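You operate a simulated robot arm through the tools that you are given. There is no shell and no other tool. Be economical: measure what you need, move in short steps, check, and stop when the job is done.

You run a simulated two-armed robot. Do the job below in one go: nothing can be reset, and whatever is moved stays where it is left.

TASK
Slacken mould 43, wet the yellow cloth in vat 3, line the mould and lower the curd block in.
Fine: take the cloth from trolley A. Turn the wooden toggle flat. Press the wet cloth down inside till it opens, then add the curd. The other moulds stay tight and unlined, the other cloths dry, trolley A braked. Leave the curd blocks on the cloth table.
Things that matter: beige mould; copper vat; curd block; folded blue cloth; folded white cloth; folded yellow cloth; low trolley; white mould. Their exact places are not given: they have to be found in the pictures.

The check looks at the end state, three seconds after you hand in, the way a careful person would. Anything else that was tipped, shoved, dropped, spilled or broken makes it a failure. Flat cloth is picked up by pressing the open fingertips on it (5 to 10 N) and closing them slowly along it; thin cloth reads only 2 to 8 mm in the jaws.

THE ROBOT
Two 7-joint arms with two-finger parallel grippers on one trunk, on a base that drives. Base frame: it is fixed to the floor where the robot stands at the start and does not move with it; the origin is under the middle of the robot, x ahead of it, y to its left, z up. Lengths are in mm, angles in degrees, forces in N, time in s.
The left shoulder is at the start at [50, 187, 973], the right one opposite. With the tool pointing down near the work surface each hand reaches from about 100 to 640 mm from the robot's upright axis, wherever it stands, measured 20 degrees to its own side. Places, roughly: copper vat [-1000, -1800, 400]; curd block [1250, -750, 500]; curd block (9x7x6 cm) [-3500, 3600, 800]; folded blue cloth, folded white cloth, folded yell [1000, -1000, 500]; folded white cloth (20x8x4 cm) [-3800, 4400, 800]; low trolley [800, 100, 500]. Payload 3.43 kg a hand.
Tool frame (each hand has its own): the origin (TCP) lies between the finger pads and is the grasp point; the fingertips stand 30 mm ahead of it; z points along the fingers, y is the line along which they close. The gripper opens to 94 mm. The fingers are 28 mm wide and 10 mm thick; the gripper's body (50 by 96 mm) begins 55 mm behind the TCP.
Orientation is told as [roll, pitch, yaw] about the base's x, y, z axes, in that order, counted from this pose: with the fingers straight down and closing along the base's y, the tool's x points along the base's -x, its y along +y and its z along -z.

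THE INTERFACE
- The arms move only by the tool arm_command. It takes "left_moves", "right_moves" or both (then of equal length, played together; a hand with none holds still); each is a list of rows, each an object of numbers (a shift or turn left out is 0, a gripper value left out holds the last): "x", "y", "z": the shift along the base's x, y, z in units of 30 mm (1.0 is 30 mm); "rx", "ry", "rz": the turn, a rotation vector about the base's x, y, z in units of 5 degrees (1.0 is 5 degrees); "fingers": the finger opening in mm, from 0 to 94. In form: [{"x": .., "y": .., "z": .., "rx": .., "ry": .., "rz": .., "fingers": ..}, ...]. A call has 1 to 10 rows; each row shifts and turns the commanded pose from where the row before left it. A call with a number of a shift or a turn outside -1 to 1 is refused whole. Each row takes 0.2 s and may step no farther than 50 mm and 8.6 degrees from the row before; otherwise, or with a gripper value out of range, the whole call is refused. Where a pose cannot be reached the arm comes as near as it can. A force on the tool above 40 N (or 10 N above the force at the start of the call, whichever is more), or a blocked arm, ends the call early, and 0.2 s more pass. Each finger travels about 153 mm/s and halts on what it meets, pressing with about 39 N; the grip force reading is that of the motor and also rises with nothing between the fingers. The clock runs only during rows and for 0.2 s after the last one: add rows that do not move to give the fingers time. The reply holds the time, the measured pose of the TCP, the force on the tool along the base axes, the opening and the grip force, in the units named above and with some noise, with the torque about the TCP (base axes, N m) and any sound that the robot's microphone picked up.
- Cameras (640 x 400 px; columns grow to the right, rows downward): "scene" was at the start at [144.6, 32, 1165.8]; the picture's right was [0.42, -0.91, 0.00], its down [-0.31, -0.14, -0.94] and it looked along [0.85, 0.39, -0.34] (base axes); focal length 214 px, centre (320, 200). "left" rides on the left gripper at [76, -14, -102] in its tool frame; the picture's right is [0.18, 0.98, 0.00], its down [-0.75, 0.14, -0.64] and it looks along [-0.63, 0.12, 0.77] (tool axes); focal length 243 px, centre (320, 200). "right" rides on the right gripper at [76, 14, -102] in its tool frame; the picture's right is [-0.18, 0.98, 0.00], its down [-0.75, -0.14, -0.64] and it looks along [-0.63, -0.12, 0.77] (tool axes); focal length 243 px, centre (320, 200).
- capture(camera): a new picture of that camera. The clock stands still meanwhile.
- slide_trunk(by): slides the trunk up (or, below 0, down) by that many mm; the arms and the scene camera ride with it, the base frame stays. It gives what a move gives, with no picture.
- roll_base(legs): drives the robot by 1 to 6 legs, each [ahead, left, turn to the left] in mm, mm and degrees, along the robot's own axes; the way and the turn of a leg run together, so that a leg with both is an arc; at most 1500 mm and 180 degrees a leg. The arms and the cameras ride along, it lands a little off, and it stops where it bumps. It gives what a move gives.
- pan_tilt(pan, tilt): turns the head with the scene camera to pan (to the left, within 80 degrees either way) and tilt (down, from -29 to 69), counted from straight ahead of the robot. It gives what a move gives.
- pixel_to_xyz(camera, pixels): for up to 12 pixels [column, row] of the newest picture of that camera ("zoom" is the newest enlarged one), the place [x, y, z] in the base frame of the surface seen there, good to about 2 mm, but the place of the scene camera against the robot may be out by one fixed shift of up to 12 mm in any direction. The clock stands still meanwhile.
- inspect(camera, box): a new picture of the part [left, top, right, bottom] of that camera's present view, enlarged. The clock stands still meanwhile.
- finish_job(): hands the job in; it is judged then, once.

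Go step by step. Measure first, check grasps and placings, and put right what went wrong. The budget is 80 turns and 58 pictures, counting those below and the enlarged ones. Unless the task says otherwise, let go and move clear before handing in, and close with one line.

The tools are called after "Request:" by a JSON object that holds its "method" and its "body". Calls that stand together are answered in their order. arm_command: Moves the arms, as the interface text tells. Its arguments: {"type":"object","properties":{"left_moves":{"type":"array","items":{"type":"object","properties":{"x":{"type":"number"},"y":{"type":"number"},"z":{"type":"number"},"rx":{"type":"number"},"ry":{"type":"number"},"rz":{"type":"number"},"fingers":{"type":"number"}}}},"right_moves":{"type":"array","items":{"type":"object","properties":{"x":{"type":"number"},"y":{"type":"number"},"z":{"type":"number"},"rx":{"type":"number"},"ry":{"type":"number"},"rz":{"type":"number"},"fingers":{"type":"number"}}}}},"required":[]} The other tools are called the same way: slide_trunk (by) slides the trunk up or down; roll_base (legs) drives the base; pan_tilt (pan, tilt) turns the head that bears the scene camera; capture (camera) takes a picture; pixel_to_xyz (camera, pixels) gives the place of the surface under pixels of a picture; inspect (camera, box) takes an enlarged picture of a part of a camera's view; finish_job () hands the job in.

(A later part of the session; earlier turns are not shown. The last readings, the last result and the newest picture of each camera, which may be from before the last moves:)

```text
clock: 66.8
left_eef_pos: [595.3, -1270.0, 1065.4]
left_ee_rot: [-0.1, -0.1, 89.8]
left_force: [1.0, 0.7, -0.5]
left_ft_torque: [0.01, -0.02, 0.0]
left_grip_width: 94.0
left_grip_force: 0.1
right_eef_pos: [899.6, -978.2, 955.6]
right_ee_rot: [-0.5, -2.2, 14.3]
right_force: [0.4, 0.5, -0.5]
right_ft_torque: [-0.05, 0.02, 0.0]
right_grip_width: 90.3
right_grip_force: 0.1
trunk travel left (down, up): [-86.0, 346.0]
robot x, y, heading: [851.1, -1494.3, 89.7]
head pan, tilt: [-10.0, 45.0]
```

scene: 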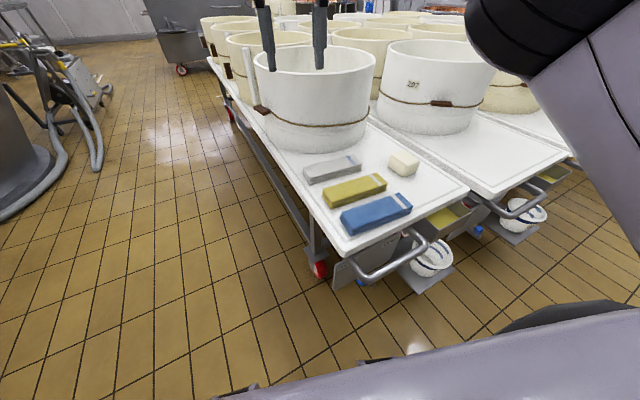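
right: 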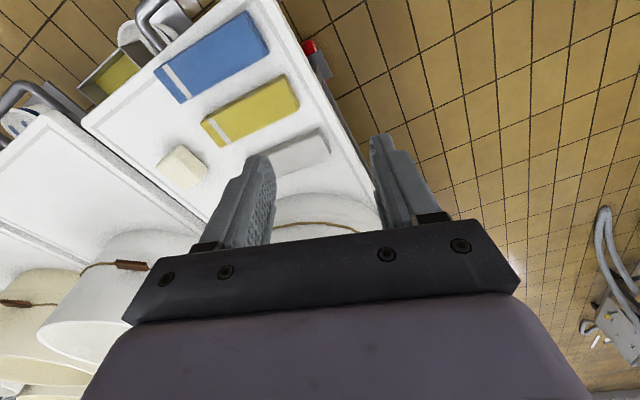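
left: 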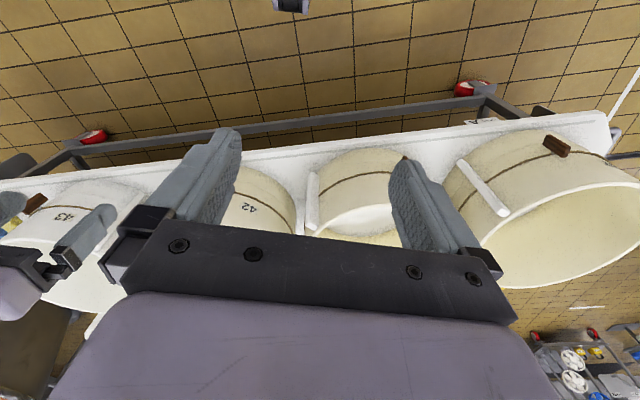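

The hand reached yaw 14°, matching the cloth; my base front is near y≈-1300, so 90 mm ahead is safe. I drive and place the hand above the yellow cloth.

Request:
{"method": "roll_base", "body": {"legs": [[85, 0, 0]]}}

Request:
{"method": "arm_command", "body": {"right_moves": [{"x": 0.8, "z": -1}, {"x": 0.8, "z": -1}, {"x": 0.8, "z": -1}, {"x": 0.8, "z": -1}, {"x": 0.8, "z": -1}, {"x": 0.8, "z": -1}, {"z": -1}, {"z": -0.5}, {"z": 0}]}}

Request:
{"method": "capture", "body": {"camera": "right"}}

```text
clock: 67.9
left_eef_pos: [595.1, -1186.5, 1064.1]
left_ee_rot: [-0.1, -0.1, 89.7]
left_force: [0.0, 0.5, 0.8]
left_ft_torque: [0.03, -0.02, 0.0]
left_grip_width: 94.0
left_grip_force: 0.1
right_eef_pos: [899.8, -894.9, 954.3]
right_ee_rot: [-0.5, -2.3, 14.4]
right_force: [0.4, -0.3, 0.3]
right_ft_torque: [0.0, 0.0, -0.02]
right_grip_width: 89.8
right_grip_force: 0.1
trunk travel left (down, up): [-86.0, 346.0]
robot x, y, heading: [851.2, -1411.2, 89.8]
head pan, tilt: [-10.0, 45.0]
```

```text
clock: 69.9
left_eef_pos: [596.8, -1186.1, 1063.5]
left_ee_rot: [-0.2, -0.1, 89.7]
left_force: [0.1, -0.4, 0.1]
left_ft_torque: [0.01, 0.02, 0.01]
left_grip_width: 94.3
left_grip_force: 0.0
right_eef_pos: [1043.6, -896.5, 729.2]
right_ee_rot: [-0.5, -2.2, 14.4]
right_force: [0.6, 0.0, 0.4]
right_ft_torque: [-0.01, 0.03, 0.0]
right_grip_width: 89.8
right_grip_force: 0.1
trunk travel left (down, up): [-86.0, 346.0]
robot x, y, heading: [853.4, -1408.3, 89.8]
head pan, tilt: [-10.0, 45.0]
```

```text
34 pictures are left
```

right: 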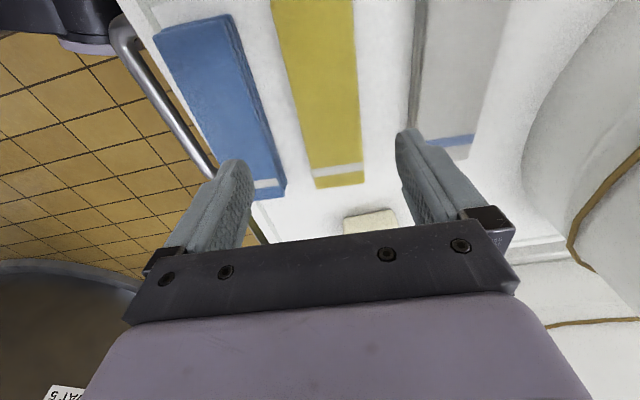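

The yellow cloth at (320,100) lies between the fingers, nearly aligned. I measure its edges and the neighbours.

Request:
{"method": "pixel_to_xyz", "body": {"camera": "right", "pixels": [[319, 185], [361, 182], [288, 60], [354, 60], [275, 5], [352, 5], [235, 60], [268, 150], [416, 60], [395, 130], [340, 100], [380, 215]]}}

```text
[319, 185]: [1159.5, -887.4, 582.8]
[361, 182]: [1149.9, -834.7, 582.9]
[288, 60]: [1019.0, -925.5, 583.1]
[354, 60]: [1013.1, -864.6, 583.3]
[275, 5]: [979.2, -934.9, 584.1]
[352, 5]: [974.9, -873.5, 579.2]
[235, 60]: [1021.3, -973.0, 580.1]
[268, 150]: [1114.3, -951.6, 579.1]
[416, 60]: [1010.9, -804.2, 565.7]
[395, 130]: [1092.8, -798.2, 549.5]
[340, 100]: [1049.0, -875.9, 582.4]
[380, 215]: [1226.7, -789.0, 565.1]
```

Cloth is ~58 mm wide with 45–60 mm gaps, so I can straddle it. Centre (1063,-883); I go down to TCP z≈588 and close.

Request:
{"method": "arm_command", "body": {"right_moves": [{"x": 0.65, "y": 0.45}, {"z": -1}, {"z": -1}, {"z": -1}, {"z": -1}, {"z": -0.6}, {"z": 0}]}}

Request:
{"method": "arm_command", "body": {"right_moves": [{"fingers": 70}, {"fingers": 55}, {"fingers": 45}, {"fingers": 35}, {"fingers": 25}, {"fingers": 15}, {"fingers": 15}]}}

Request:
{"method": "capture", "body": {"camera": "right"}}

```text
clock: 71.5
left_eef_pos: [595.5, -1187.1, 1064.7]
left_ee_rot: [0.0, -0.2, 89.7]
left_force: [-0.1, -0.7, 0.4]
left_ft_torque: [-0.03, -0.01, 0.01]
left_grip_width: 94.0
left_grip_force: 0.0
right_eef_pos: [1063.2, -881.4, 590.7]
right_ee_rot: [-0.4, -2.1, 14.4]
right_force: [0.5, 0.1, 0.4]
right_ft_torque: [0.01, 0.0, 0.0]
right_grip_width: 89.8
right_grip_force: 0.0
trunk travel left (down, up): [-86.0, 346.0]
robot x, y, heading: [852.7, -1410.7, 89.7]
head pan, tilt: [-10.0, 45.0]
```

```text
clock: 73.1
left_eef_pos: [595.6, -1187.1, 1064.9]
left_ee_rot: [-0.1, -0.1, 89.7]
left_force: [-0.3, -1.0, 0.4]
left_ft_torque: [0.05, 0.01, 0.0]
left_grip_width: 94.3
left_grip_force: 0.0
right_eef_pos: [1062.2, -880.4, 591.6]
right_ee_rot: [-0.5, -2.2, 14.3]
right_force: [0.5, 1.1, -0.7]
right_ft_torque: [-0.03, 0.01, -0.02]
right_grip_width: 69.3
right_grip_force: 39.1
trunk travel left (down, up): [-86.0, 346.0]
robot x, y, heading: [850.4, -1410.9, 89.7]
head pan, tilt: [-10.0, 45.0]
```

```text
33 pictures are left
```

right: 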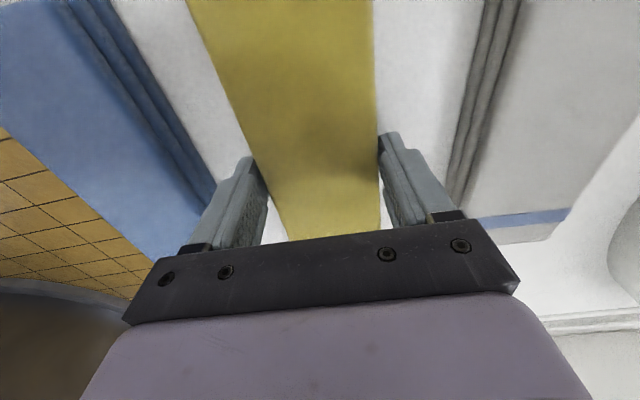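

The grip holds at 69 mm with 39 N on the yellow stack. I lift 100 mm and check.

Request:
{"method": "arm_command", "body": {"right_moves": [{"z": 0.5}, {"z": 1}, {"z": 1}, {"z": 1}, {"z": 1}, {"z": 0}]}}

Request:
{"method": "inspect", "body": {"camera": "scene", "box": [220, 40, 540, 240]}}

```text
clock: 74.5
left_eef_pos: [596.3, -1186.6, 1064.0]
left_ee_rot: [-0.1, -0.1, 89.8]
left_force: [0.1, -0.5, 0.5]
left_ft_torque: [-0.02, 0.0, 0.02]
left_grip_width: 93.9
left_grip_force: 0.1
right_eef_pos: [1063.6, -881.8, 725.1]
right_ee_rot: [-0.4, -2.2, 14.4]
right_force: [-0.1, -0.2, -4.2]
right_ft_torque: [0.01, -0.02, 0.0]
right_grip_width: 69.6
right_grip_force: 38.6
trunk travel left (down, up): [-86.0, 346.0]
robot x, y, heading: [856.0, -1411.0, 89.7]
head pan, tilt: [-10.0, 45.0]
```

```text
2.00 times, centred on (380, 140) of scene
```

zoom: 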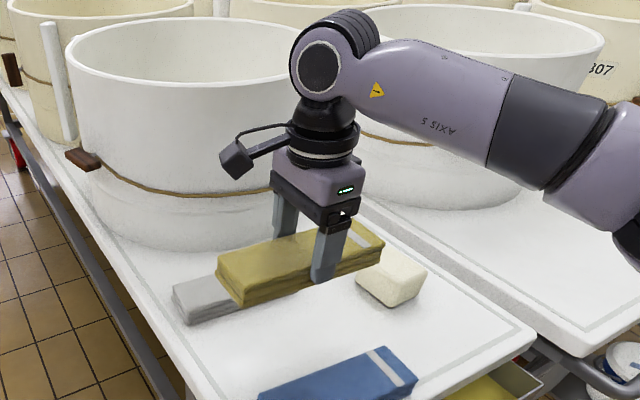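

The cloth is held as a firm stack and its neighbours are undisturbed. I raise the trunk and drive out around the trolley toward the vat, stopping short to look.

Request:
{"method": "slide_trunk", "body": {"by": 300}}

Request:
{"method": "roll_base", "body": {"legs": [[-150, 0, 0], [0, 500, 0], [800, 0, 0], [0, 0, 150], [0, -300, 0]]}}

Request:
{"method": "pan_tilt", "body": {"pan": -8, "tilt": 30}}

Request:
{"method": "capture", "body": {"camera": "scene"}}

```text
clock: 77.5
left_eef_pos: [594.6, -1186.7, 1363.9]
left_ee_rot: [-0.1, -0.1, 89.7]
left_force: [-0.2, 0.2, -0.4]
left_ft_torque: [0.01, 0.03, 0.0]
left_grip_width: 93.9
left_grip_force: 0.1
right_eef_pos: [1062.5, -881.4, 1025.0]
right_ee_rot: [-0.4, -2.2, 14.4]
right_force: [0.8, 0.2, -3.0]
right_ft_torque: [0.01, 0.04, -0.05]
right_grip_width: 69.6
right_grip_force: 39.0
trunk travel left (down, up): [-386.0, 46.0]
robot x, y, heading: [852.8, -1408.2, 89.6]
head pan, tilt: [-10.0, 45.0]
```

```text
clock: 93.1
left_eef_pos: [206.4, -925.4, 1364.7]
left_ee_rot: [-0.1, -0.1, -122.1]
left_force: [-1.2, -0.3, 0.1]
left_ft_torque: [-0.05, -0.01, 0.0]
left_grip_width: 94.1
left_grip_force: 0.0
right_eef_pos: [-352.3, -937.2, 1025.5]
right_ee_rot: [-0.5, -2.0, 162.7]
right_force: [-1.2, 0.6, -2.2]
right_ft_torque: [-0.01, -0.01, -0.05]
right_grip_width: 69.4
right_grip_force: 38.5
trunk travel left (down, up): [-386.0, 46.0]
robot x, y, heading: [109.1, -600.4, -122.0]
head pan, tilt: [-10.0, 45.0]
```

```text
clock: 93.8
left_eef_pos: [207.0, -925.9, 1364.5]
left_ee_rot: [-0.2, -0.1, -122.1]
left_force: [1.1, 0.3, -0.6]
left_ft_torque: [0.0, 0.01, 0.01]
left_grip_width: 93.8
left_grip_force: 0.1
right_eef_pos: [-350.9, -939.2, 1026.1]
right_ee_rot: [-0.5, -2.1, 162.6]
right_force: [0.8, -0.6, -1.3]
right_ft_torque: [0.01, -0.04, 0.05]
right_grip_width: 69.4
right_grip_force: 38.5
trunk travel left (down, up): [-386.0, 46.0]
robot x, y, heading: [107.9, -599.6, -122.2]
head pan, tilt: [-8.0, 30.0]
```

```text
31 pictures are left
```

scene: 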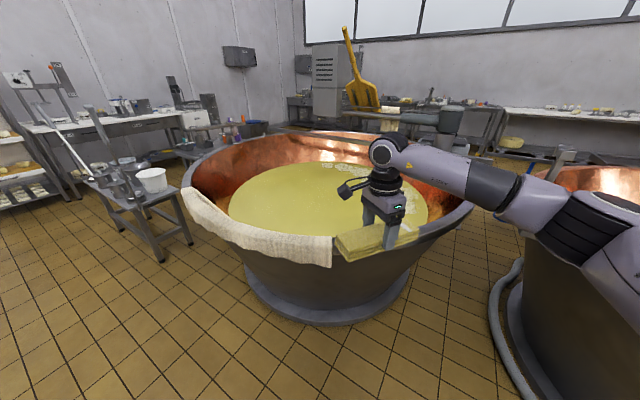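

I see the vat well: the drape covers the rim from (185,195) to (332,255), free rim to the right. I enlarge the machine part for a number and measure rim and whey.

Request:
{"method": "inspect", "body": {"camera": "scene", "box": [290, 30, 490, 155]}}

Request:
{"method": "pixel_to_xyz", "body": {"camera": "scene", "pixels": [[332, 240], [420, 238], [448, 222], [468, 208], [190, 180], [320, 133], [250, 145], [300, 200], [340, 195], [270, 225], [515, 280], [530, 190]]}}

```text
3.20 times, centred on (390, 92) of scene
```

zoom: 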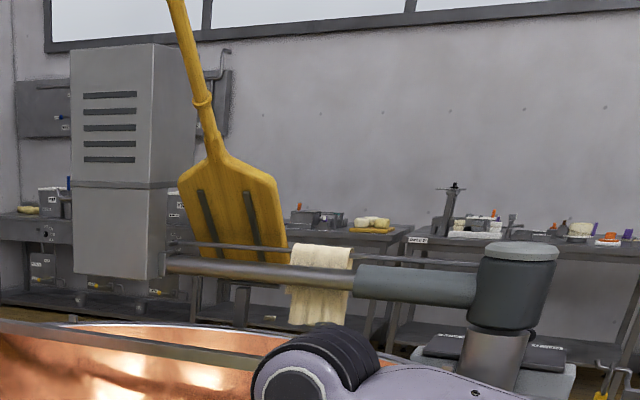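

```text
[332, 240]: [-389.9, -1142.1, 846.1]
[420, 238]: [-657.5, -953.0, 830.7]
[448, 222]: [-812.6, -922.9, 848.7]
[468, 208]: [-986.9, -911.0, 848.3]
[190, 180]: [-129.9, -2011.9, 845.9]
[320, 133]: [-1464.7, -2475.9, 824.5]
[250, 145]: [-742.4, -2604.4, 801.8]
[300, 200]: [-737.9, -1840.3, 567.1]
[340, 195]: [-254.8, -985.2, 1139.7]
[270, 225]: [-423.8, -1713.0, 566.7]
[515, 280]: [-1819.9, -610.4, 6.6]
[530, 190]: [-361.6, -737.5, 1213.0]
```

No number here, so to be sure I look past VAT 2 to see whether VAT 1 is on its other side (making this one VAT 3).

Request:
{"method": "pan_tilt", "body": {"pan": -80, "tilt": 8}}

Request:
{"method": "capture", "body": {"camera": "scene"}}

```text
clock: 95.3
left_eef_pos: [206.2, -926.3, 1365.4]
left_ee_rot: [0.0, 0.0, -122.2]
left_force: [0.3, -0.2, -0.5]
left_ft_torque: [-0.02, 0.03, -0.02]
left_grip_width: 94.2
left_grip_force: 0.0
right_eef_pos: [-350.9, -938.6, 1025.9]
right_ee_rot: [-0.5, -2.3, 162.7]
right_force: [-0.5, 0.0, -1.9]
right_ft_torque: [0.02, 0.0, 0.0]
right_grip_width: 69.5
right_grip_force: 39.2
trunk travel left (down, up): [-386.0, 46.0]
robot x, y, heading: [109.0, -595.9, -122.5]
head pan, tilt: [-80.0, 8.0]
```

```text
29 pictures are left
```

scene: 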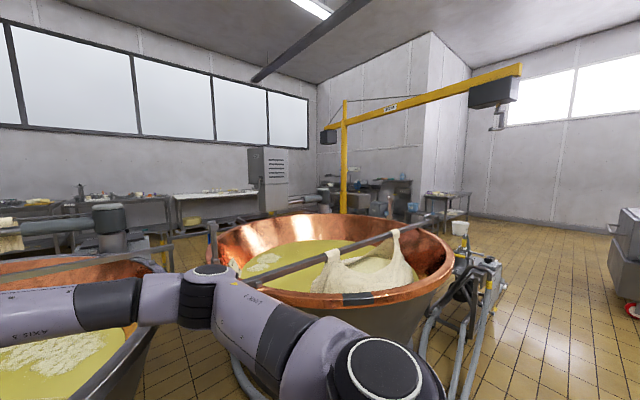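

VAT 2's machine stands at (268,180); I enlarge that vat's plates at (357,298) and the rest for numbers.

Request:
{"method": "inspect", "body": {"camera": "scene", "box": [230, 130, 510, 305]}}

```text
2.29 times, centred on (370, 218) of scene
```

zoom: 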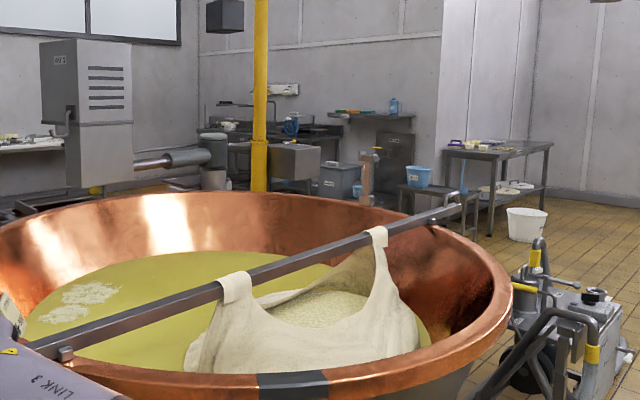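

No VAT 1 in sight, so I'd rather read the draped vat's own plate: I drive round to the south-east, where the hidden face of its machine box should show.

Request:
{"method": "roll_base", "body": {"legs": [[591, 658, 0], [591, 658, 0]]}}

Request:
{"method": "pan_tilt", "body": {"pan": -60, "tilt": 10}}

Request:
{"method": "capture", "body": {"camera": "scene"}}

```text
clock: 104.2
left_eef_pos: [685.1, -2626.7, 1363.9]
left_ee_rot: [0.0, -0.1, -122.5]
left_force: [-0.2, -0.3, 0.5]
left_ft_torque: [0.03, 0.02, 0.06]
left_grip_width: 94.1
left_grip_force: 0.0
right_eef_pos: [129.1, -2635.2, 1025.6]
right_ee_rot: [-0.5, -2.2, 162.2]
right_force: [0.6, 0.5, -1.7]
right_ft_torque: [0.01, 0.02, -0.02]
right_grip_width: 69.2
right_grip_force: 39.3
trunk travel left (down, up): [-386.0, 46.0]
robot x, y, heading: [590.7, -2302.0, -122.5]
head pan, tilt: [-80.0, 8.0]
```

```text
clock: 105.0
left_eef_pos: [686.3, -2626.7, 1363.5]
left_ee_rot: [0.0, -0.1, -122.5]
left_force: [0.0, -0.2, 1.0]
left_ft_torque: [0.02, 0.0, -0.03]
left_grip_width: 94.3
left_grip_force: 0.0
right_eef_pos: [128.0, -2635.6, 1025.9]
right_ee_rot: [-0.5, -2.2, 162.1]
right_force: [-0.5, -0.4, -1.7]
right_ft_torque: [0.01, -0.03, -0.05]
right_grip_width: 69.5
right_grip_force: 39.1
trunk travel left (down, up): [-386.0, 46.0]
robot x, y, heading: [590.1, -2300.5, -122.8]
head pan, tilt: [-60.0, 10.0]
```

```text
27 pictures are left
```

scene: 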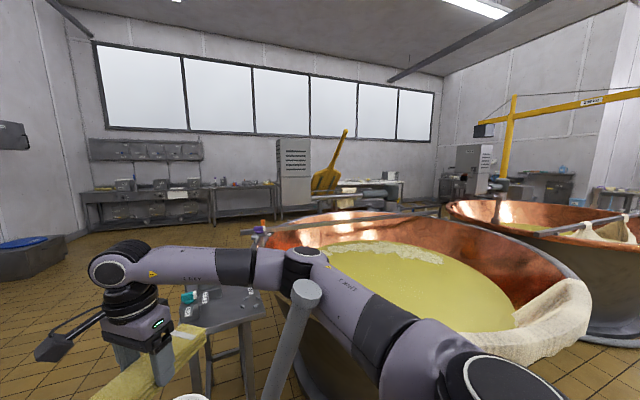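

Now the boxes at (294,170) and (472,165) are both visible; I enlarge the first.

Request:
{"method": "inspect", "body": {"camera": "scene", "box": [250, 120, 360, 190]}}

```text
5.71 times, centred on (305, 155) of scene
```

zoom: 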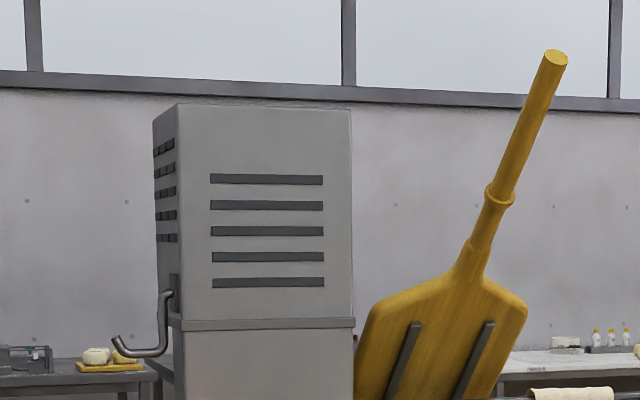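

No plate on this box either; the number must be under the drape, but the place given (-1000,-1800) fits this vat exactly, and VAT 2 and VAT 5 are elsewhere. I drive back north and up to the free rim.

Request:
{"method": "roll_base", "body": {"legs": [[-591, -658, 0], [-591, -658, 0], [0, -215, 0], [380, 0, 0]]}}

Request:
{"method": "slide_trunk", "body": {"by": 45}}

Request:
{"method": "pan_tilt", "body": {"pan": -15, "tilt": 45}}

Request:
{"method": "capture", "body": {"camera": "scene"}}

```text
clock: 117.2
left_eef_pos: [-175.6, -1131.7, 1364.3]
left_ee_rot: [-0.2, -0.1, -122.4]
left_force: [-0.5, 0.6, 0.2]
left_ft_torque: [0.02, -0.01, 0.01]
left_grip_width: 93.9
left_grip_force: 0.3
right_eef_pos: [-733.8, -1142.1, 1025.1]
right_ee_rot: [-0.6, -2.2, 162.4]
right_force: [-1.0, 0.3, -2.1]
right_ft_torque: [0.0, -0.02, 0.01]
right_grip_width: 69.6
right_grip_force: 39.5
trunk travel left (down, up): [-386.0, 46.0]
robot x, y, heading: [-273.1, -804.6, -122.6]
head pan, tilt: [-60.0, 10.0]
```

```text
clock: 118.1
left_eef_pos: [-175.2, -1131.4, 1409.4]
left_ee_rot: [-0.2, -0.1, -122.4]
left_force: [-0.6, -0.9, 0.1]
left_ft_torque: [0.02, -0.01, 0.05]
left_grip_width: 94.1
left_grip_force: 0.0
right_eef_pos: [-732.6, -1140.5, 1069.7]
right_ee_rot: [-0.5, -2.3, 162.4]
right_force: [-0.3, 0.2, -2.5]
right_ft_torque: [0.01, 0.05, -0.02]
right_grip_width: 69.3
right_grip_force: 39.0
trunk travel left (down, up): [-431.0, 1.0]
robot x, y, heading: [-271.7, -808.3, -122.5]
head pan, tilt: [-60.0, 10.0]
```

```text
clock: 119.2
left_eef_pos: [-174.7, -1132.2, 1409.2]
left_ee_rot: [-0.1, 0.0, -122.4]
left_force: [-0.2, -0.5, 0.5]
left_ft_torque: [-0.03, -0.02, 0.01]
left_grip_width: 94.1
left_grip_force: 0.1
right_eef_pos: [-733.4, -1141.5, 1071.6]
right_ee_rot: [-0.5, -2.2, 162.4]
right_force: [0.1, 0.1, -1.3]
right_ft_torque: [0.01, -0.01, 0.0]
right_grip_width: 69.3
right_grip_force: 39.2
trunk travel left (down, up): [-431.0, 1.0]
robot x, y, heading: [-271.3, -808.7, -122.5]
head pan, tilt: [-15.0, 45.0]
```

```text
25 pictures are left
```

scene: 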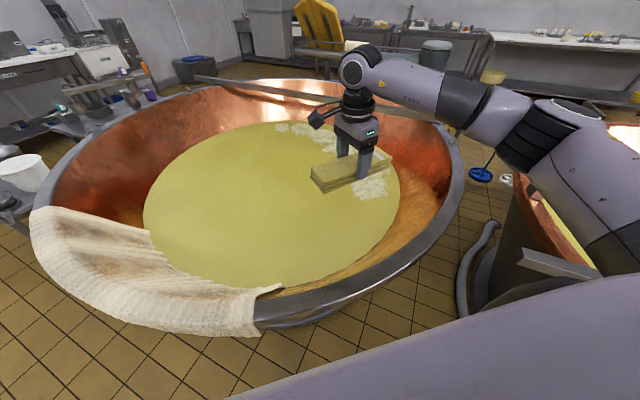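

Hand is over the vat with a clear path; I measure the whey surface, its near edge and the rim.

Request:
{"method": "pixel_to_xyz", "body": {"camera": "scene", "pixels": [[370, 188], [330, 225], [350, 245], [320, 270], [380, 225], [400, 200], [300, 200], [350, 285], [400, 255], [440, 215], [258, 310], [285, 300]]}}

```text
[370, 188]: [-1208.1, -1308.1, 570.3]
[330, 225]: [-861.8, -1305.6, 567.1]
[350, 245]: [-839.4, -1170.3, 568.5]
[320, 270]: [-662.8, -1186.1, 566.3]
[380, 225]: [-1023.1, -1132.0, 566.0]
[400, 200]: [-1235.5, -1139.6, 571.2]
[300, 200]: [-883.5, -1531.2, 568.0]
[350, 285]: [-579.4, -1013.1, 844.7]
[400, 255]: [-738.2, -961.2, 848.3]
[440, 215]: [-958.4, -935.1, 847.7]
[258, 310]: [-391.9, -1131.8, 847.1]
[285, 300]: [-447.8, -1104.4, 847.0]
```

Whey level is z≈567, its near edge about 130 mm inside the rim. I roll 60 mm closer, then lower the cloth to TCP z≈750 first and check the forearm's clearance over the rim.

Request:
{"method": "roll_base", "body": {"legs": [[60, 0, 0]]}}

Request:
{"method": "arm_command", "body": {"right_moves": [{"y": -0.3, "z": -1}, {"y": -0.3, "z": -1}, {"y": -0.3, "z": -1}, {"y": -0.3, "z": -1}, {"y": -0.3, "z": -1}, {"z": -1}, {"z": -1}, {"z": -1}, {"z": -1}, {"z": -1}]}}

Request:
{"method": "capture", "body": {"camera": "scene"}}

```text
clock: 120.2
left_eef_pos: [-207.8, -1182.5, 1410.8]
left_ee_rot: [-0.2, -0.2, -122.4]
left_force: [-0.9, -0.6, -0.1]
left_ft_torque: [0.02, -0.04, -0.03]
left_grip_width: 93.9
left_grip_force: 0.1
right_eef_pos: [-765.6, -1192.5, 1070.6]
right_ee_rot: [-0.6, -2.2, 162.5]
right_force: [-0.3, -0.1, -2.3]
right_ft_torque: [0.0, -0.01, -0.03]
right_grip_width: 69.5
right_grip_force: 38.8
trunk travel left (down, up): [-431.0, 1.0]
robot x, y, heading: [-309.0, -858.1, -122.4]
head pan, tilt: [-15.0, 45.0]
```

```text
clock: 122.4
left_eef_pos: [-206.4, -1182.0, 1409.0]
left_ee_rot: [-0.3, -0.2, -122.4]
left_force: [0.6, 0.6, 0.6]
left_ft_torque: [0.01, -0.01, -0.01]
left_grip_width: 93.9
left_grip_force: 0.0
right_eef_pos: [-765.9, -1238.7, 770.1]
right_ee_rot: [-0.5, -2.2, 162.4]
right_force: [-0.6, -0.5, -2.2]
right_ft_torque: [0.01, -0.03, 0.02]
right_grip_width: 69.3
right_grip_force: 39.0
trunk travel left (down, up): [-431.0, 1.0]
robot x, y, heading: [-306.9, -854.5, -122.3]
head pan, tilt: [-15.0, 45.0]
```

```text
24 pictures are left
```

scene: 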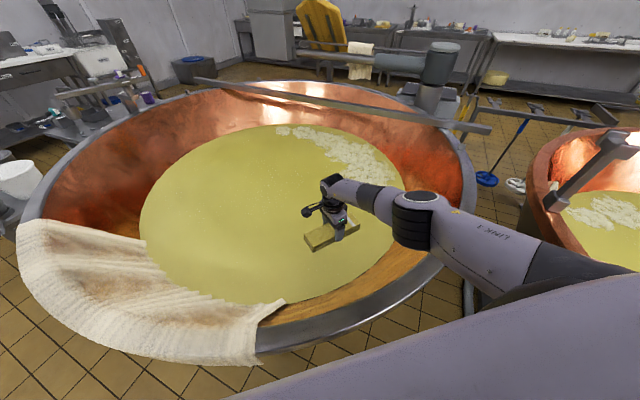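

Forearm and elbow (415,220) seem well above the rim. I check their heights, then lower the rest in.

Request:
{"method": "pixel_to_xyz", "body": {"camera": "scene", "pixels": [[375, 205], [410, 240], [430, 240], [480, 275], [330, 185]]}}

Request:
{"method": "arm_command", "body": {"right_moves": [{"z": -1}, {"z": -1}, {"z": -1}, {"z": -1}, {"z": 0}]}}

```text
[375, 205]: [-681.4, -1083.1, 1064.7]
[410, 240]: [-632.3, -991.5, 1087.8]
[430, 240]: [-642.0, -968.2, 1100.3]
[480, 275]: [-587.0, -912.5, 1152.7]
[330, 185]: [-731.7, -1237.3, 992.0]
```

```text
clock: 123.6
left_eef_pos: [-207.8, -1180.9, 1411.0]
left_ee_rot: [-0.1, -0.2, -122.5]
left_force: [0.2, 0.1, 0.1]
left_ft_torque: [0.05, 0.02, -0.02]
left_grip_width: 94.0
left_grip_force: 0.0
right_eef_pos: [-750.2, -1203.3, 704.0]
right_ee_rot: [-0.6, -2.1, 162.4]
right_force: [-0.1, 0.0, -2.6]
right_ft_torque: [-0.03, 0.01, -0.01]
right_grip_width: 69.5
right_grip_force: 39.2
right hand out of reach, approached as far as the arm can: row 1, 2, 3, 4
trunk travel left (down, up): [-431.0, 1.0]
robot x, y, heading: [-302.5, -855.0, -122.4]
head pan, tilt: [-15.0, 45.0]
```

The arm is nearly straight at z≈704. Rolling closer gives a steeper arm and more room over the rim, so I roll 60 mm more and lower again, pulling the hand a little back.

Request:
{"method": "roll_base", "body": {"legs": [[60, 0, 0]]}}

Request:
{"method": "arm_command", "body": {"right_moves": [{"x": 0.5, "y": 0.6, "z": -1}, {"x": 0.3, "y": 0.4, "z": -1}, {"z": -1}, {"z": -1}, {"z": 0}]}}

Request:
{"method": "capture", "body": {"camera": "scene"}}

```text
clock: 124.6
left_eef_pos: [-238.8, -1232.9, 1409.3]
left_ee_rot: [-0.1, -0.1, -122.4]
left_force: [0.0, -0.5, -0.6]
left_ft_torque: [-0.02, -0.03, -0.02]
left_grip_width: 94.1
left_grip_force: 0.1
right_eef_pos: [-783.0, -1254.1, 703.7]
right_ee_rot: [-0.7, -2.3, 162.4]
right_force: [0.5, -0.4, -2.6]
right_ft_torque: [-0.02, 0.0, -0.01]
right_grip_width: 69.5
right_grip_force: 38.8
trunk travel left (down, up): [-431.0, 1.0]
robot x, y, heading: [-339.3, -905.1, -122.2]
head pan, tilt: [-15.0, 45.0]
```

```text
clock: 125.8
left_eef_pos: [-240.0, -1231.9, 1410.2]
left_ee_rot: [-0.1, -0.2, -122.4]
left_force: [-0.2, -0.2, -0.3]
left_ft_torque: [0.02, 0.0, -0.02]
left_grip_width: 94.0
left_grip_force: 0.0
right_eef_pos: [-748.1, -1198.8, 620.9]
right_ee_rot: [-0.5, -2.2, 162.4]
right_force: [0.3, -0.6, -1.7]
right_ft_torque: [0.02, 0.0, 0.03]
right_grip_width: 69.4
right_grip_force: 39.0
right hand out of reach, approached as far as the arm can: row 2, 3, 4
trunk travel left (down, up): [-431.0, 1.0]
robot x, y, heading: [-337.8, -905.2, -122.3]
head pan, tilt: [-15.0, 45.0]
```

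```text
23 pictures are left
```

scene: 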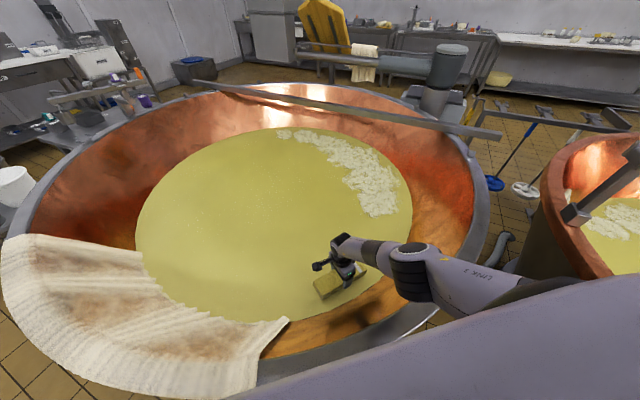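

TCP is at 621 now; I check elbow height against the rim and the whey extent beneath before lowering the trunk the last ~60 mm.

Request:
{"method": "pixel_to_xyz", "body": {"camera": "scene", "pixels": [[385, 262], [410, 295], [430, 295], [440, 290], [340, 305], [320, 312], [380, 290], [385, 325], [345, 250], [425, 325]]}}

```text
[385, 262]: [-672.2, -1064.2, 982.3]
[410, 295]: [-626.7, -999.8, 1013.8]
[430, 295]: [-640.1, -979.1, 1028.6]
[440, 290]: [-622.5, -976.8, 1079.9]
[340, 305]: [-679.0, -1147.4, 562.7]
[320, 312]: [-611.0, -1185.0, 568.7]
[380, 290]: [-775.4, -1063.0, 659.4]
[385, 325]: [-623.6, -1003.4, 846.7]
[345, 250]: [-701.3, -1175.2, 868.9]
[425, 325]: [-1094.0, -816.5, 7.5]
```

The elbow underside is ≥~970, so 65 mm down keeps clear of the rim (848), and whey lies beneath the cloth. I lower the trunk in two steps and hold.

Request:
{"method": "slide_trunk", "body": {"by": -40}}

Request:
{"method": "slide_trunk", "body": {"by": -28}}

Request:
{"method": "arm_command", "body": {"right_moves": [{"z": 0}, {"z": 0}, {"z": 0}, {"z": 0}, {"z": 0}, {"z": 0}, {"z": 0}, {"z": 0}, {"z": 0}, {"z": 0}]}}

Request:
{"method": "inspect", "body": {"camera": "scene", "box": [260, 200, 480, 340]}}

```text
clock: 126.6
left_eef_pos: [-239.2, -1231.7, 1369.6]
left_ee_rot: [-0.2, -0.3, -122.4]
left_force: [0.5, 0.2, -0.5]
left_ft_torque: [-0.01, 0.03, 0.02]
left_grip_width: 93.9
left_grip_force: 0.1
right_eef_pos: [-745.9, -1198.5, 580.9]
right_ee_rot: [-0.4, -2.2, 162.4]
right_force: [-0.4, 0.2, -1.4]
right_ft_torque: [0.04, 0.0, 0.03]
right_grip_width: 69.2
right_grip_force: 39.0
trunk travel left (down, up): [-391.0, 41.0]
robot x, y, heading: [-339.2, -906.3, -122.4]
head pan, tilt: [-15.0, 45.0]
```

```text
clock: 127.3
left_eef_pos: [-238.4, -1231.2, 1341.6]
left_ee_rot: [-0.1, -0.2, -122.4]
left_force: [0.2, -0.1, 0.7]
left_ft_torque: [0.02, 0.02, -0.01]
left_grip_width: 93.7
left_grip_force: 0.0
right_eef_pos: [-746.7, -1199.5, 552.1]
right_ee_rot: [-0.5, -2.1, 162.4]
right_force: [0.0, 0.6, -3.9]
right_ft_torque: [-0.01, -0.01, 0.0]
right_grip_width: 69.2
right_grip_force: 38.6
trunk travel left (down, up): [-363.0, 69.0]
robot x, y, heading: [-339.6, -908.1, -122.3]
head pan, tilt: [-15.0, 45.0]
```

```text
clock: 129.5
left_eef_pos: [-239.6, -1232.2, 1341.7]
left_ee_rot: [-0.1, -0.2, -122.4]
left_force: [0.7, 1.0, 0.0]
left_ft_torque: [0.0, 0.02, 0.01]
left_grip_width: 93.8
left_grip_force: 0.1
right_eef_pos: [-747.2, -1198.3, 551.7]
right_ee_rot: [-0.5, -2.2, 162.4]
right_force: [-0.1, -0.3, -3.0]
right_ft_torque: [-0.02, -0.03, 0.0]
right_grip_width: 69.4
right_grip_force: 38.4
trunk travel left (down, up): [-363.0, 69.0]
robot x, y, heading: [-337.4, -904.7, -122.3]
head pan, tilt: [-15.0, 45.0]
```

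```text
2.86 times, centred on (370, 270) of scene
```

zoom: 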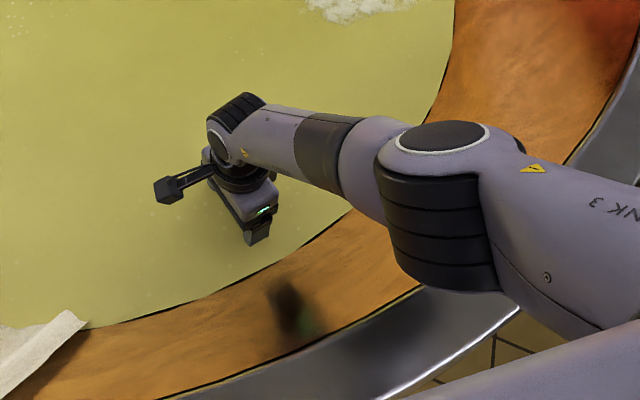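

The cloth is fully submerged and reads heavier. I lift it out over the vat, let it drip a few seconds, and look.

Request:
{"method": "slide_trunk", "body": {"by": 68}}

Request:
{"method": "arm_command", "body": {"right_moves": [{"z": 1}, {"z": 1}, {"z": 1}, {"z": 1}, {"z": 0}, {"z": 0}, {"z": 0}, {"z": 0}, {"z": 0}, {"z": 0}]}}

Request:
{"method": "arm_command", "body": {"right_moves": [{"z": 1}, {"z": 1}, {"z": 1}, {"z": 1}, {"z": 1}, {"z": 1}, {"z": 1}, {"z": 1}, {"z": 1}, {"z": 1}]}}

Request:
{"method": "capture", "body": {"camera": "scene"}}

```text
clock: 130.6
left_eef_pos: [-239.0, -1231.5, 1409.4]
left_ee_rot: [-0.1, -0.1, -122.4]
left_force: [-1.3, 0.3, -0.4]
left_ft_torque: [0.0, 0.02, -0.01]
left_grip_width: 93.8
left_grip_force: 0.0
right_eef_pos: [-748.4, -1199.1, 620.7]
right_ee_rot: [-0.5, -2.1, 162.4]
right_force: [0.8, -0.3, -3.8]
right_ft_torque: [0.03, -0.02, -0.01]
right_grip_width: 69.3
right_grip_force: 39.0
trunk travel left (down, up): [-431.0, 1.0]
robot x, y, heading: [-333.6, -905.3, -122.4]
head pan, tilt: [-15.0, 45.0]
```

```text
clock: 132.8
left_eef_pos: [-238.4, -1232.2, 1409.7]
left_ee_rot: [0.0, -0.2, -122.4]
left_force: [-0.3, -0.1, 0.2]
left_ft_torque: [-0.03, -0.02, 0.0]
left_grip_width: 93.9
left_grip_force: 0.0
right_eef_pos: [-746.8, -1200.3, 740.8]
right_ee_rot: [-0.5, -2.1, 162.4]
right_force: [-1.4, 0.5, -4.0]
right_ft_torque: [0.0, 0.0, -0.01]
right_grip_width: 69.3
right_grip_force: 39.1
trunk travel left (down, up): [-431.0, 1.0]
robot x, y, heading: [-331.8, -902.5, -122.3]
head pan, tilt: [-15.0, 45.0]
```

```text
clock: 135.0
left_eef_pos: [-237.6, -1231.6, 1410.2]
left_ee_rot: [-0.1, -0.3, -122.4]
left_force: [0.1, 0.2, 0.3]
left_ft_torque: [-0.01, -0.02, -0.01]
left_grip_width: 94.0
left_grip_force: 0.0
right_eef_pos: [-749.0, -1199.6, 1041.0]
right_ee_rot: [-0.5, -2.2, 162.4]
right_force: [-0.9, 0.6, -4.0]
right_ft_torque: [-0.01, -0.01, -0.01]
right_grip_width: 69.5
right_grip_force: 38.6
trunk travel left (down, up): [-431.0, 1.0]
robot x, y, heading: [-335.2, -908.4, -122.1]
head pan, tilt: [-15.0, 45.0]
```

```text
21 pictures are left
```

scene: 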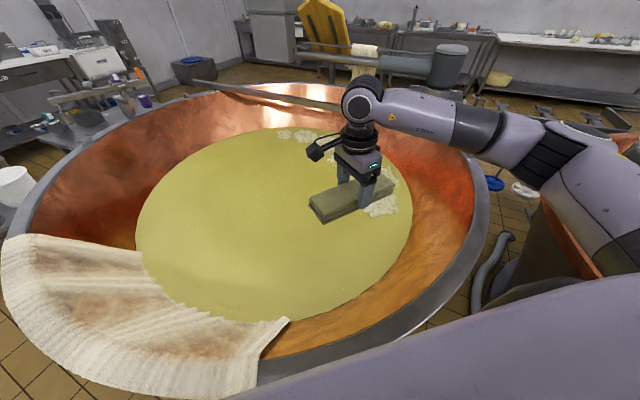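

The cloth is visibly darker and weighs ~4 N instead of ~2 N: it's wet. Now back away and drive to mould 43, facing it from the trolley's front.

Request:
{"method": "roll_base", "body": {"legs": [[-300, 0, 0], [0, 0, 122], [0, 411, 0], [560, 0, 0]]}}

Request:
{"method": "pan_tilt", "body": {"pan": -18, "tilt": 48}}

Request:
{"method": "capture", "body": {"camera": "scene"}}

```text
clock: 147.1
left_eef_pos: [610.3, 14.3, 1409.8]
left_ee_rot: [0.0, -0.1, -0.4]
left_force: [0.2, -0.7, 0.1]
left_ft_torque: [0.05, -0.02, -0.01]
left_grip_width: 94.0
left_grip_force: 0.1
right_eef_pos: [853.9, -433.6, 1039.3]
right_ee_rot: [-0.6, -2.2, -75.6]
right_force: [-0.6, 0.1, -3.9]
right_ft_torque: [-0.01, -0.01, 0.01]
right_grip_width: 69.3
right_grip_force: 39.0
trunk travel left (down, up): [-431.0, 1.0]
robot x, y, heading: [383.8, -243.0, -0.5]
head pan, tilt: [-15.0, 45.0]
```

```text
clock: 147.7
left_eef_pos: [611.4, 16.1, 1409.5]
left_ee_rot: [0.0, -0.2, -0.3]
left_force: [-0.5, -0.1, -0.8]
left_ft_torque: [0.03, -0.01, 0.0]
left_grip_width: 94.1
left_grip_force: 0.2
right_eef_pos: [852.5, -433.0, 1040.0]
right_ee_rot: [-0.6, -2.2, -75.6]
right_force: [-0.6, -0.4, -4.4]
right_ft_torque: [-0.02, 0.02, -0.01]
right_grip_width: 69.3
right_grip_force: 39.0
trunk travel left (down, up): [-431.0, 1.0]
robot x, y, heading: [388.5, -245.3, -0.5]
head pan, tilt: [-18.0, 48.0]
```

```text
20 pictures are left
```

scene: 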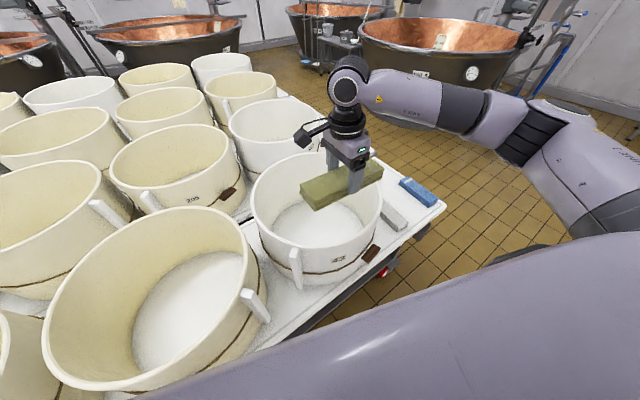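

Mould 43 is right below (bottom visible at (305,225)). I measure its rim and floor.

Request:
{"method": "pixel_to_xyz", "body": {"camera": "scene", "pixels": [[256, 215], [268, 238], [300, 250], [340, 248], [372, 226], [254, 195], [275, 168], [305, 225], [290, 215], [325, 218], [370, 253], [345, 262]]}}

```text
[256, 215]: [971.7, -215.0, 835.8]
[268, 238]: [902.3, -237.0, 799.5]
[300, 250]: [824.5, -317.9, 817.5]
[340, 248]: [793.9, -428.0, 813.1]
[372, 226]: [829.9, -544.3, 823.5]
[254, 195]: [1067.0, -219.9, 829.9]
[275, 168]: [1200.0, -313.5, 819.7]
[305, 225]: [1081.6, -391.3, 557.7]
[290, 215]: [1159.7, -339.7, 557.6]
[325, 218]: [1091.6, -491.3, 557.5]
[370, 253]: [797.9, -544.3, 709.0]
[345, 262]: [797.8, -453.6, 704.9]
```

Mould centre ≈(1012,-424), outer radius 216, floor ≈551. I roll 100 mm ahead, centre the hand over it, and start lowering.

Request:
{"method": "roll_base", "body": {"legs": [[100, 0, 0]]}}

Request:
{"method": "arm_command", "body": {"right_moves": [{"x": 0.9}, {"x": 0.9}, {"z": -1}, {"z": -1}, {"z": -1}, {"z": -1}, {"z": -1}, {"z": -1}, {"z": 0}]}}

Request:
{"method": "capture", "body": {"camera": "scene"}}

```text
clock: 148.5
left_eef_pos: [612.9, 15.5, 1409.5]
left_ee_rot: [-0.2, -0.2, -0.1]
left_force: [0.3, 0.4, 0.6]
left_ft_torque: [0.01, -0.02, -0.02]
left_grip_width: 94.3
left_grip_force: 0.1
right_eef_pos: [854.7, -433.4, 1040.7]
right_ee_rot: [-0.7, -2.1, -75.3]
right_force: [0.0, -0.3, -4.5]
right_ft_torque: [-0.05, 0.01, 0.0]
right_grip_width: 69.5
right_grip_force: 39.1
trunk travel left (down, up): [-431.0, 1.0]
robot x, y, heading: [388.8, -243.4, -0.6]
head pan, tilt: [-18.0, 48.0]
stopped in leg 1: the robot was blocked; the commanded pose is now the measured one
```

```text
clock: 150.5
left_eef_pos: [611.6, 14.9, 1409.9]
left_ee_rot: [0.0, -0.2, -0.1]
left_force: [-0.3, 0.3, 0.5]
left_ft_torque: [0.0, 0.03, 0.01]
left_grip_width: 93.9
left_grip_force: 0.1
right_eef_pos: [909.7, -432.4, 859.5]
right_ee_rot: [-0.4, -2.2, -75.4]
right_force: [0.7, -0.3, -3.0]
right_ft_torque: [-0.03, 0.0, -0.03]
right_grip_width: 69.5
right_grip_force: 38.6
trunk travel left (down, up): [-431.0, 1.0]
robot x, y, heading: [386.7, -243.9, -0.2]
head pan, tilt: [-18.0, 48.0]
```

```text
19 pictures are left
```

scene: 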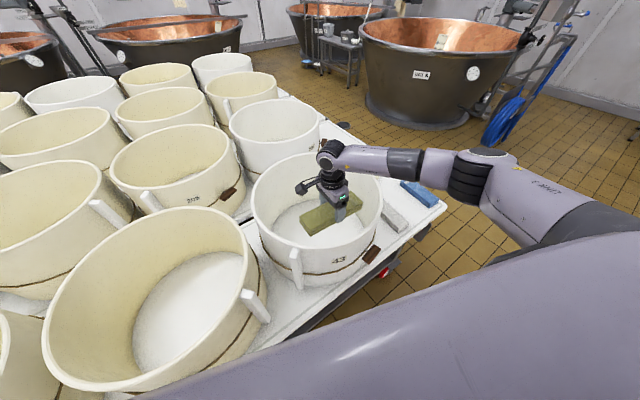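

The base is blocked by the trolley's low rail, so the mould's middle is too far for a frontal reach. Turning the robot ~60° left brings the right shoulder much closer; I lift out, back off, and swing the arm out to the right side first.

Request:
{"method": "arm_command", "body": {"right_moves": [{"z": 1}, {"z": 1}, {"z": 1}, {"z": 1}, {"z": 1}, {"z": 1}, {"z": 0}]}}

Request:
{"method": "roll_base", "body": {"legs": [[-120, 0, 0]]}}

Request:
{"method": "arm_command", "body": {"right_moves": [{"x": -0.66, "y": -0.95}, {"x": -0.66, "y": -0.95}, {"x": -0.66, "y": -0.95}, {"x": -0.66, "y": -0.95}, {"x": -0.66, "y": -0.95}, {"x": -0.66, "y": -0.95}, {"x": -0.66, "y": -0.95}, {"x": -0.66, "y": -0.95}, {"x": -0.66, "y": -0.95}, {"x": -0.66, "y": -0.95}]}}

Request:
{"method": "arm_command", "body": {"right_moves": [{"x": -0.66, "y": -0.95}, {"x": -0.66, "y": -0.95}, {"x": -0.66, "y": -0.95}, {"x": 0}]}}

```text
clock: 152.1
left_eef_pos: [611.6, 16.1, 1409.6]
left_ee_rot: [-0.1, -0.3, -0.1]
left_force: [0.6, 1.0, -0.7]
left_ft_torque: [0.0, -0.02, 0.0]
left_grip_width: 94.0
left_grip_force: 0.1
right_eef_pos: [908.2, -433.4, 1041.0]
right_ee_rot: [-0.5, -2.2, -75.4]
right_force: [0.4, -0.4, -4.3]
right_ft_torque: [-0.01, -0.02, 0.01]
right_grip_width: 69.3
right_grip_force: 38.6
trunk travel left (down, up): [-431.0, 1.0]
robot x, y, heading: [391.3, -240.5, -0.3]
head pan, tilt: [-18.0, 48.0]
```

```text
clock: 153.3
left_eef_pos: [491.6, 14.7, 1409.7]
left_ee_rot: [-0.1, -0.2, -0.1]
left_force: [-0.1, -0.1, -0.4]
left_ft_torque: [0.0, -0.03, -0.04]
left_grip_width: 93.9
left_grip_force: 0.1
right_eef_pos: [790.3, -432.5, 1041.0]
right_ee_rot: [-0.4, -2.3, -75.3]
right_force: [-1.1, 0.3, -3.0]
right_ft_torque: [-0.01, -0.02, 0.0]
right_grip_width: 69.4
right_grip_force: 39.6
trunk travel left (down, up): [-431.0, 1.0]
robot x, y, heading: [272.6, -240.0, -0.3]
head pan, tilt: [-18.0, 48.0]
```

```text
clock: 155.5
left_eef_pos: [492.5, 16.0, 1410.9]
left_ee_rot: [0.0, -0.1, -0.1]
left_force: [-0.3, 0.5, -0.1]
left_ft_torque: [-0.01, -0.02, 0.01]
left_grip_width: 94.2
left_grip_force: 0.1
right_eef_pos: [592.3, -718.7, 1039.1]
right_ee_rot: [-0.5, -2.1, -75.2]
right_force: [-0.1, -0.1, -3.8]
right_ft_torque: [0.01, -0.02, -0.04]
right_grip_width: 69.6
right_grip_force: 39.3
trunk travel left (down, up): [-431.0, 1.0]
robot x, y, heading: [266.8, -243.1, 0.0]
head pan, tilt: [-18.0, 48.0]
```

```text
clock: 156.5
left_eef_pos: [493.5, 15.9, 1409.0]
left_ee_rot: [-0.1, -0.1, -0.1]
left_force: [-0.8, -0.2, -0.6]
left_ft_torque: [0.03, 0.04, 0.0]
left_grip_width: 94.3
left_grip_force: 0.1
right_eef_pos: [533.8, -803.4, 1039.5]
right_ee_rot: [-0.6, -2.1, -75.3]
right_force: [-0.6, -0.1, -3.6]
right_ft_torque: [-0.01, 0.03, -0.02]
right_grip_width: 69.3
right_grip_force: 39.0
trunk travel left (down, up): [-431.0, 1.0]
robot x, y, heading: [270.9, -242.3, -0.1]
head pan, tilt: [-18.0, 48.0]
```

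The arm is out to the right. Now shift right, turn 60° left and edge toward the trolley.

Request:
{"method": "roll_base", "body": {"legs": [[0, -131, 0], [0, 0, 60], [50, -87, 0]]}}

Request:
{"method": "pan_tilt", "body": {"pan": -62, "tilt": 50}}

Request:
{"method": "capture", "body": {"camera": "scene"}}

```text
clock: 161.2
left_eef_pos: [258.4, -51.1, 1410.2]
left_ee_rot: [-0.1, -0.2, 60.1]
left_force: [0.1, -0.1, -0.1]
left_ft_torque: [0.0, 0.01, 0.03]
left_grip_width: 94.0
left_grip_force: 0.0
right_eef_pos: [987.2, -424.4, 1039.4]
right_ee_rot: [-0.6, -2.0, -15.2]
right_force: [0.1, 0.0, -4.3]
right_ft_torque: [0.02, 0.01, 0.0]
right_grip_width: 69.2
right_grip_force: 38.2
trunk travel left (down, up): [-431.0, 1.0]
robot x, y, heading: [369.7, -372.6, 60.2]
head pan, tilt: [-18.0, 48.0]
```

```text
clock: 162.3
left_eef_pos: [256.5, -51.0, 1410.6]
left_ee_rot: [-0.2, -0.2, 60.1]
left_force: [1.0, 0.3, -0.3]
left_ft_torque: [-0.01, -0.02, -0.02]
left_grip_width: 93.9
left_grip_force: 0.1
right_eef_pos: [988.2, -423.8, 1040.1]
right_ee_rot: [-0.6, -2.0, -15.2]
right_force: [0.5, -0.1, -3.7]
right_ft_torque: [0.0, 0.04, 0.01]
right_grip_width: 69.3
right_grip_force: 38.6
trunk travel left (down, up): [-431.0, 1.0]
robot x, y, heading: [366.0, -371.9, 59.9]
head pan, tilt: [-62.0, 50.0]
```

```text
18 pictures are left
```

scene: 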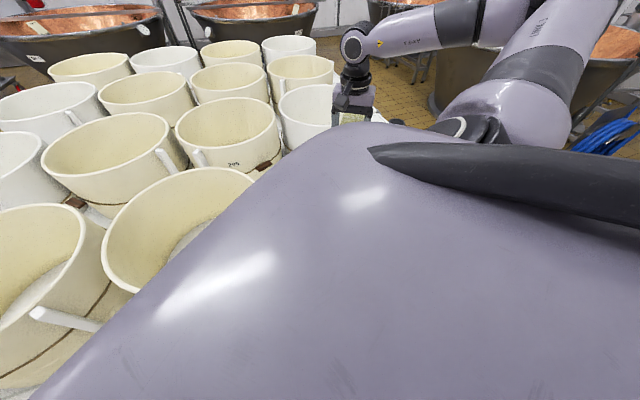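

The scene view is hidden by my own shoulder, but readings put the cloth right over the mould centre (988,-424). I lower in stages watching reach and force.

Request:
{"method": "arm_command", "body": {"right_moves": [{"z": -1}, {"z": -1}, {"z": -1}, {"z": -1}, {"z": -1}, {"z": -1}, {"z": -1}, {"z": -1}, {"z": 0}]}}

Request:
{"method": "capture", "body": {"camera": "right"}}

```text
clock: 164.3
left_eef_pos: [255.7, -50.6, 1408.7]
left_ee_rot: [-0.2, -0.2, 60.2]
left_force: [-0.5, -0.5, 0.2]
left_ft_torque: [-0.01, 0.01, 0.01]
left_grip_width: 94.2
left_grip_force: 0.0
right_eef_pos: [988.1, -422.5, 800.0]
right_ee_rot: [-0.4, -2.2, -15.2]
right_force: [0.2, -0.6, -3.0]
right_ft_torque: [-0.01, 0.0, 0.03]
right_grip_width: 69.7
right_grip_force: 39.1
trunk travel left (down, up): [-431.0, 1.0]
robot x, y, heading: [370.3, -371.4, 60.0]
head pan, tilt: [-62.0, 50.0]
```

```text
17 pictures are left
```

right: 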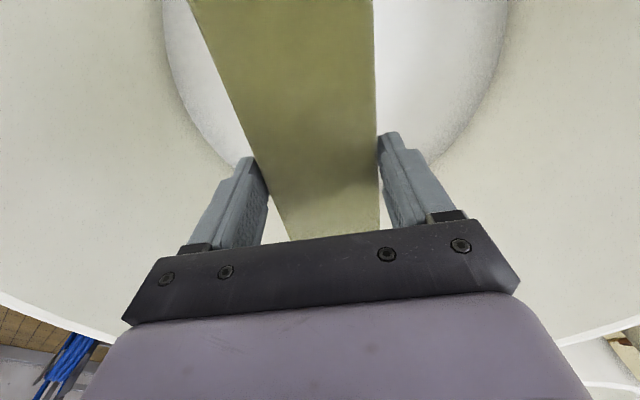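

The view shows the mould's walls evenly on both sides and the cloth centred over its floor. I continue down.

Request:
{"method": "arm_command", "body": {"right_moves": [{"z": -1}, {"z": -1}, {"z": -1}, {"z": -1}, {"z": -1}, {"z": 0}]}}

```text
clock: 165.7
left_eef_pos: [257.1, -51.3, 1410.2]
left_ee_rot: [-0.3, -0.2, 60.2]
left_force: [0.7, 0.1, 0.1]
left_ft_torque: [0.01, 0.03, -0.01]
left_grip_width: 94.0
left_grip_force: 0.1
right_eef_pos: [986.1, -424.1, 649.4]
right_ee_rot: [-0.5, -2.2, -15.2]
right_force: [0.3, -0.3, -3.5]
right_ft_torque: [0.04, 0.02, 0.0]
right_grip_width: 69.3
right_grip_force: 38.9
trunk travel left (down, up): [-431.0, 1.0]
robot x, y, heading: [370.6, -372.3, 60.2]
head pan, tilt: [-62.0, 50.0]
```

Still in reach. I lower the last ~55 mm gently until the cloth touches the floor.

Request:
{"method": "arm_command", "body": {"right_moves": [{"z": -0.8}, {"z": -0.5}, {"z": -0.3}, {"z": -0.2}, {"z": 0}]}}

```text
clock: 166.9
left_eef_pos: [257.6, -51.1, 1409.0]
left_ee_rot: [-0.2, -0.2, 60.1]
left_force: [0.0, -0.1, 0.1]
left_ft_torque: [0.0, 0.02, -0.02]
left_grip_width: 93.9
left_grip_force: 0.0
right_eef_pos: [987.1, -423.7, 595.6]
right_ee_rot: [-0.6, -2.1, -15.1]
right_force: [-0.4, -1.2, -3.2]
right_ft_torque: [-0.01, -0.03, 0.0]
right_grip_width: 69.4
right_grip_force: 38.6
trunk travel left (down, up): [-431.0, 1.0]
robot x, y, heading: [366.2, -374.7, 60.2]
head pan, tilt: [-62.0, 50.0]
```

Near the floor; I lower 5 mm more, open the fingers, and rise 80 mm to look.

Request:
{"method": "arm_command", "body": {"right_moves": [{"z": -0.15}, {"z": 0}, {"fingers": 85}, {"fingers": 90}, {"z": 0}, {"z": 0.5}, {"z": 1}, {"z": 1}, {"z": 0.5}, {"z": 0}]}}

Request:
{"method": "capture", "body": {"camera": "right"}}

```text
clock: 169.1
left_eef_pos: [257.0, -51.0, 1410.3]
left_ee_rot: [-0.2, -0.2, 60.1]
left_force: [0.0, -0.2, 0.0]
left_ft_torque: [0.01, 0.0, 0.05]
left_grip_width: 94.0
left_grip_force: 0.0
right_eef_pos: [985.8, -424.1, 680.2]
right_ee_rot: [-0.6, -2.2, -15.2]
right_force: [0.1, 0.1, 0.2]
right_ft_torque: [0.0, 0.01, 0.03]
right_grip_width: 89.9
right_grip_force: 0.0
trunk travel left (down, up): [-431.0, 1.0]
robot x, y, heading: [366.5, -370.8, 59.9]
head pan, tilt: [-62.0, 50.0]
```

```text
16 pictures are left
```

right: 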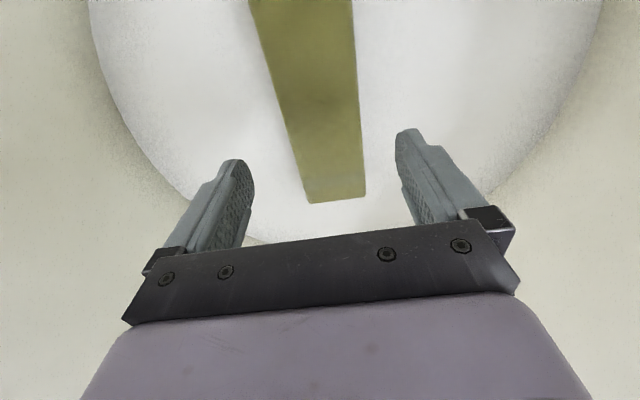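

The wet yellow cloth lies on the mould floor. I half close the fingers and press down on its middle in small steps.

Request:
{"method": "arm_command", "body": {"right_moves": [{"fingers": 25}, {"z": -0.5}, {"z": -0.5}, {"z": -0.5}, {"z": -0.4}, {"z": -0.2}, {"z": -0.2}, {"z": -0.2}, {"z": 0}]}}

```text
clock: 171.1
left_eef_pos: [251.2, -51.2, 1409.7]
left_ee_rot: [-0.4, -0.3, 60.1]
left_force: [-0.1, -0.1, -1.0]
left_ft_torque: [0.04, 0.01, 0.05]
left_grip_width: 93.9
left_grip_force: 0.2
right_eef_pos: [988.2, -422.5, 611.6]
right_ee_rot: [-0.5, -2.2, -15.3]
right_force: [-15.5, -2.3, 36.9]
right_ft_torque: [0.32, 0.85, 0.29]
right_grip_width: 23.1
right_grip_force: 0.1
trunk travel left (down, up): [-431.0, 1.0]
robot x, y, heading: [366.1, -374.2, 60.1]
head pan, tilt: [-62.0, 50.0]
stopped in row 9 (right hand): the force on the tool passed its limit (the readings are from after the stop); the commanded pose is now the measured one
```

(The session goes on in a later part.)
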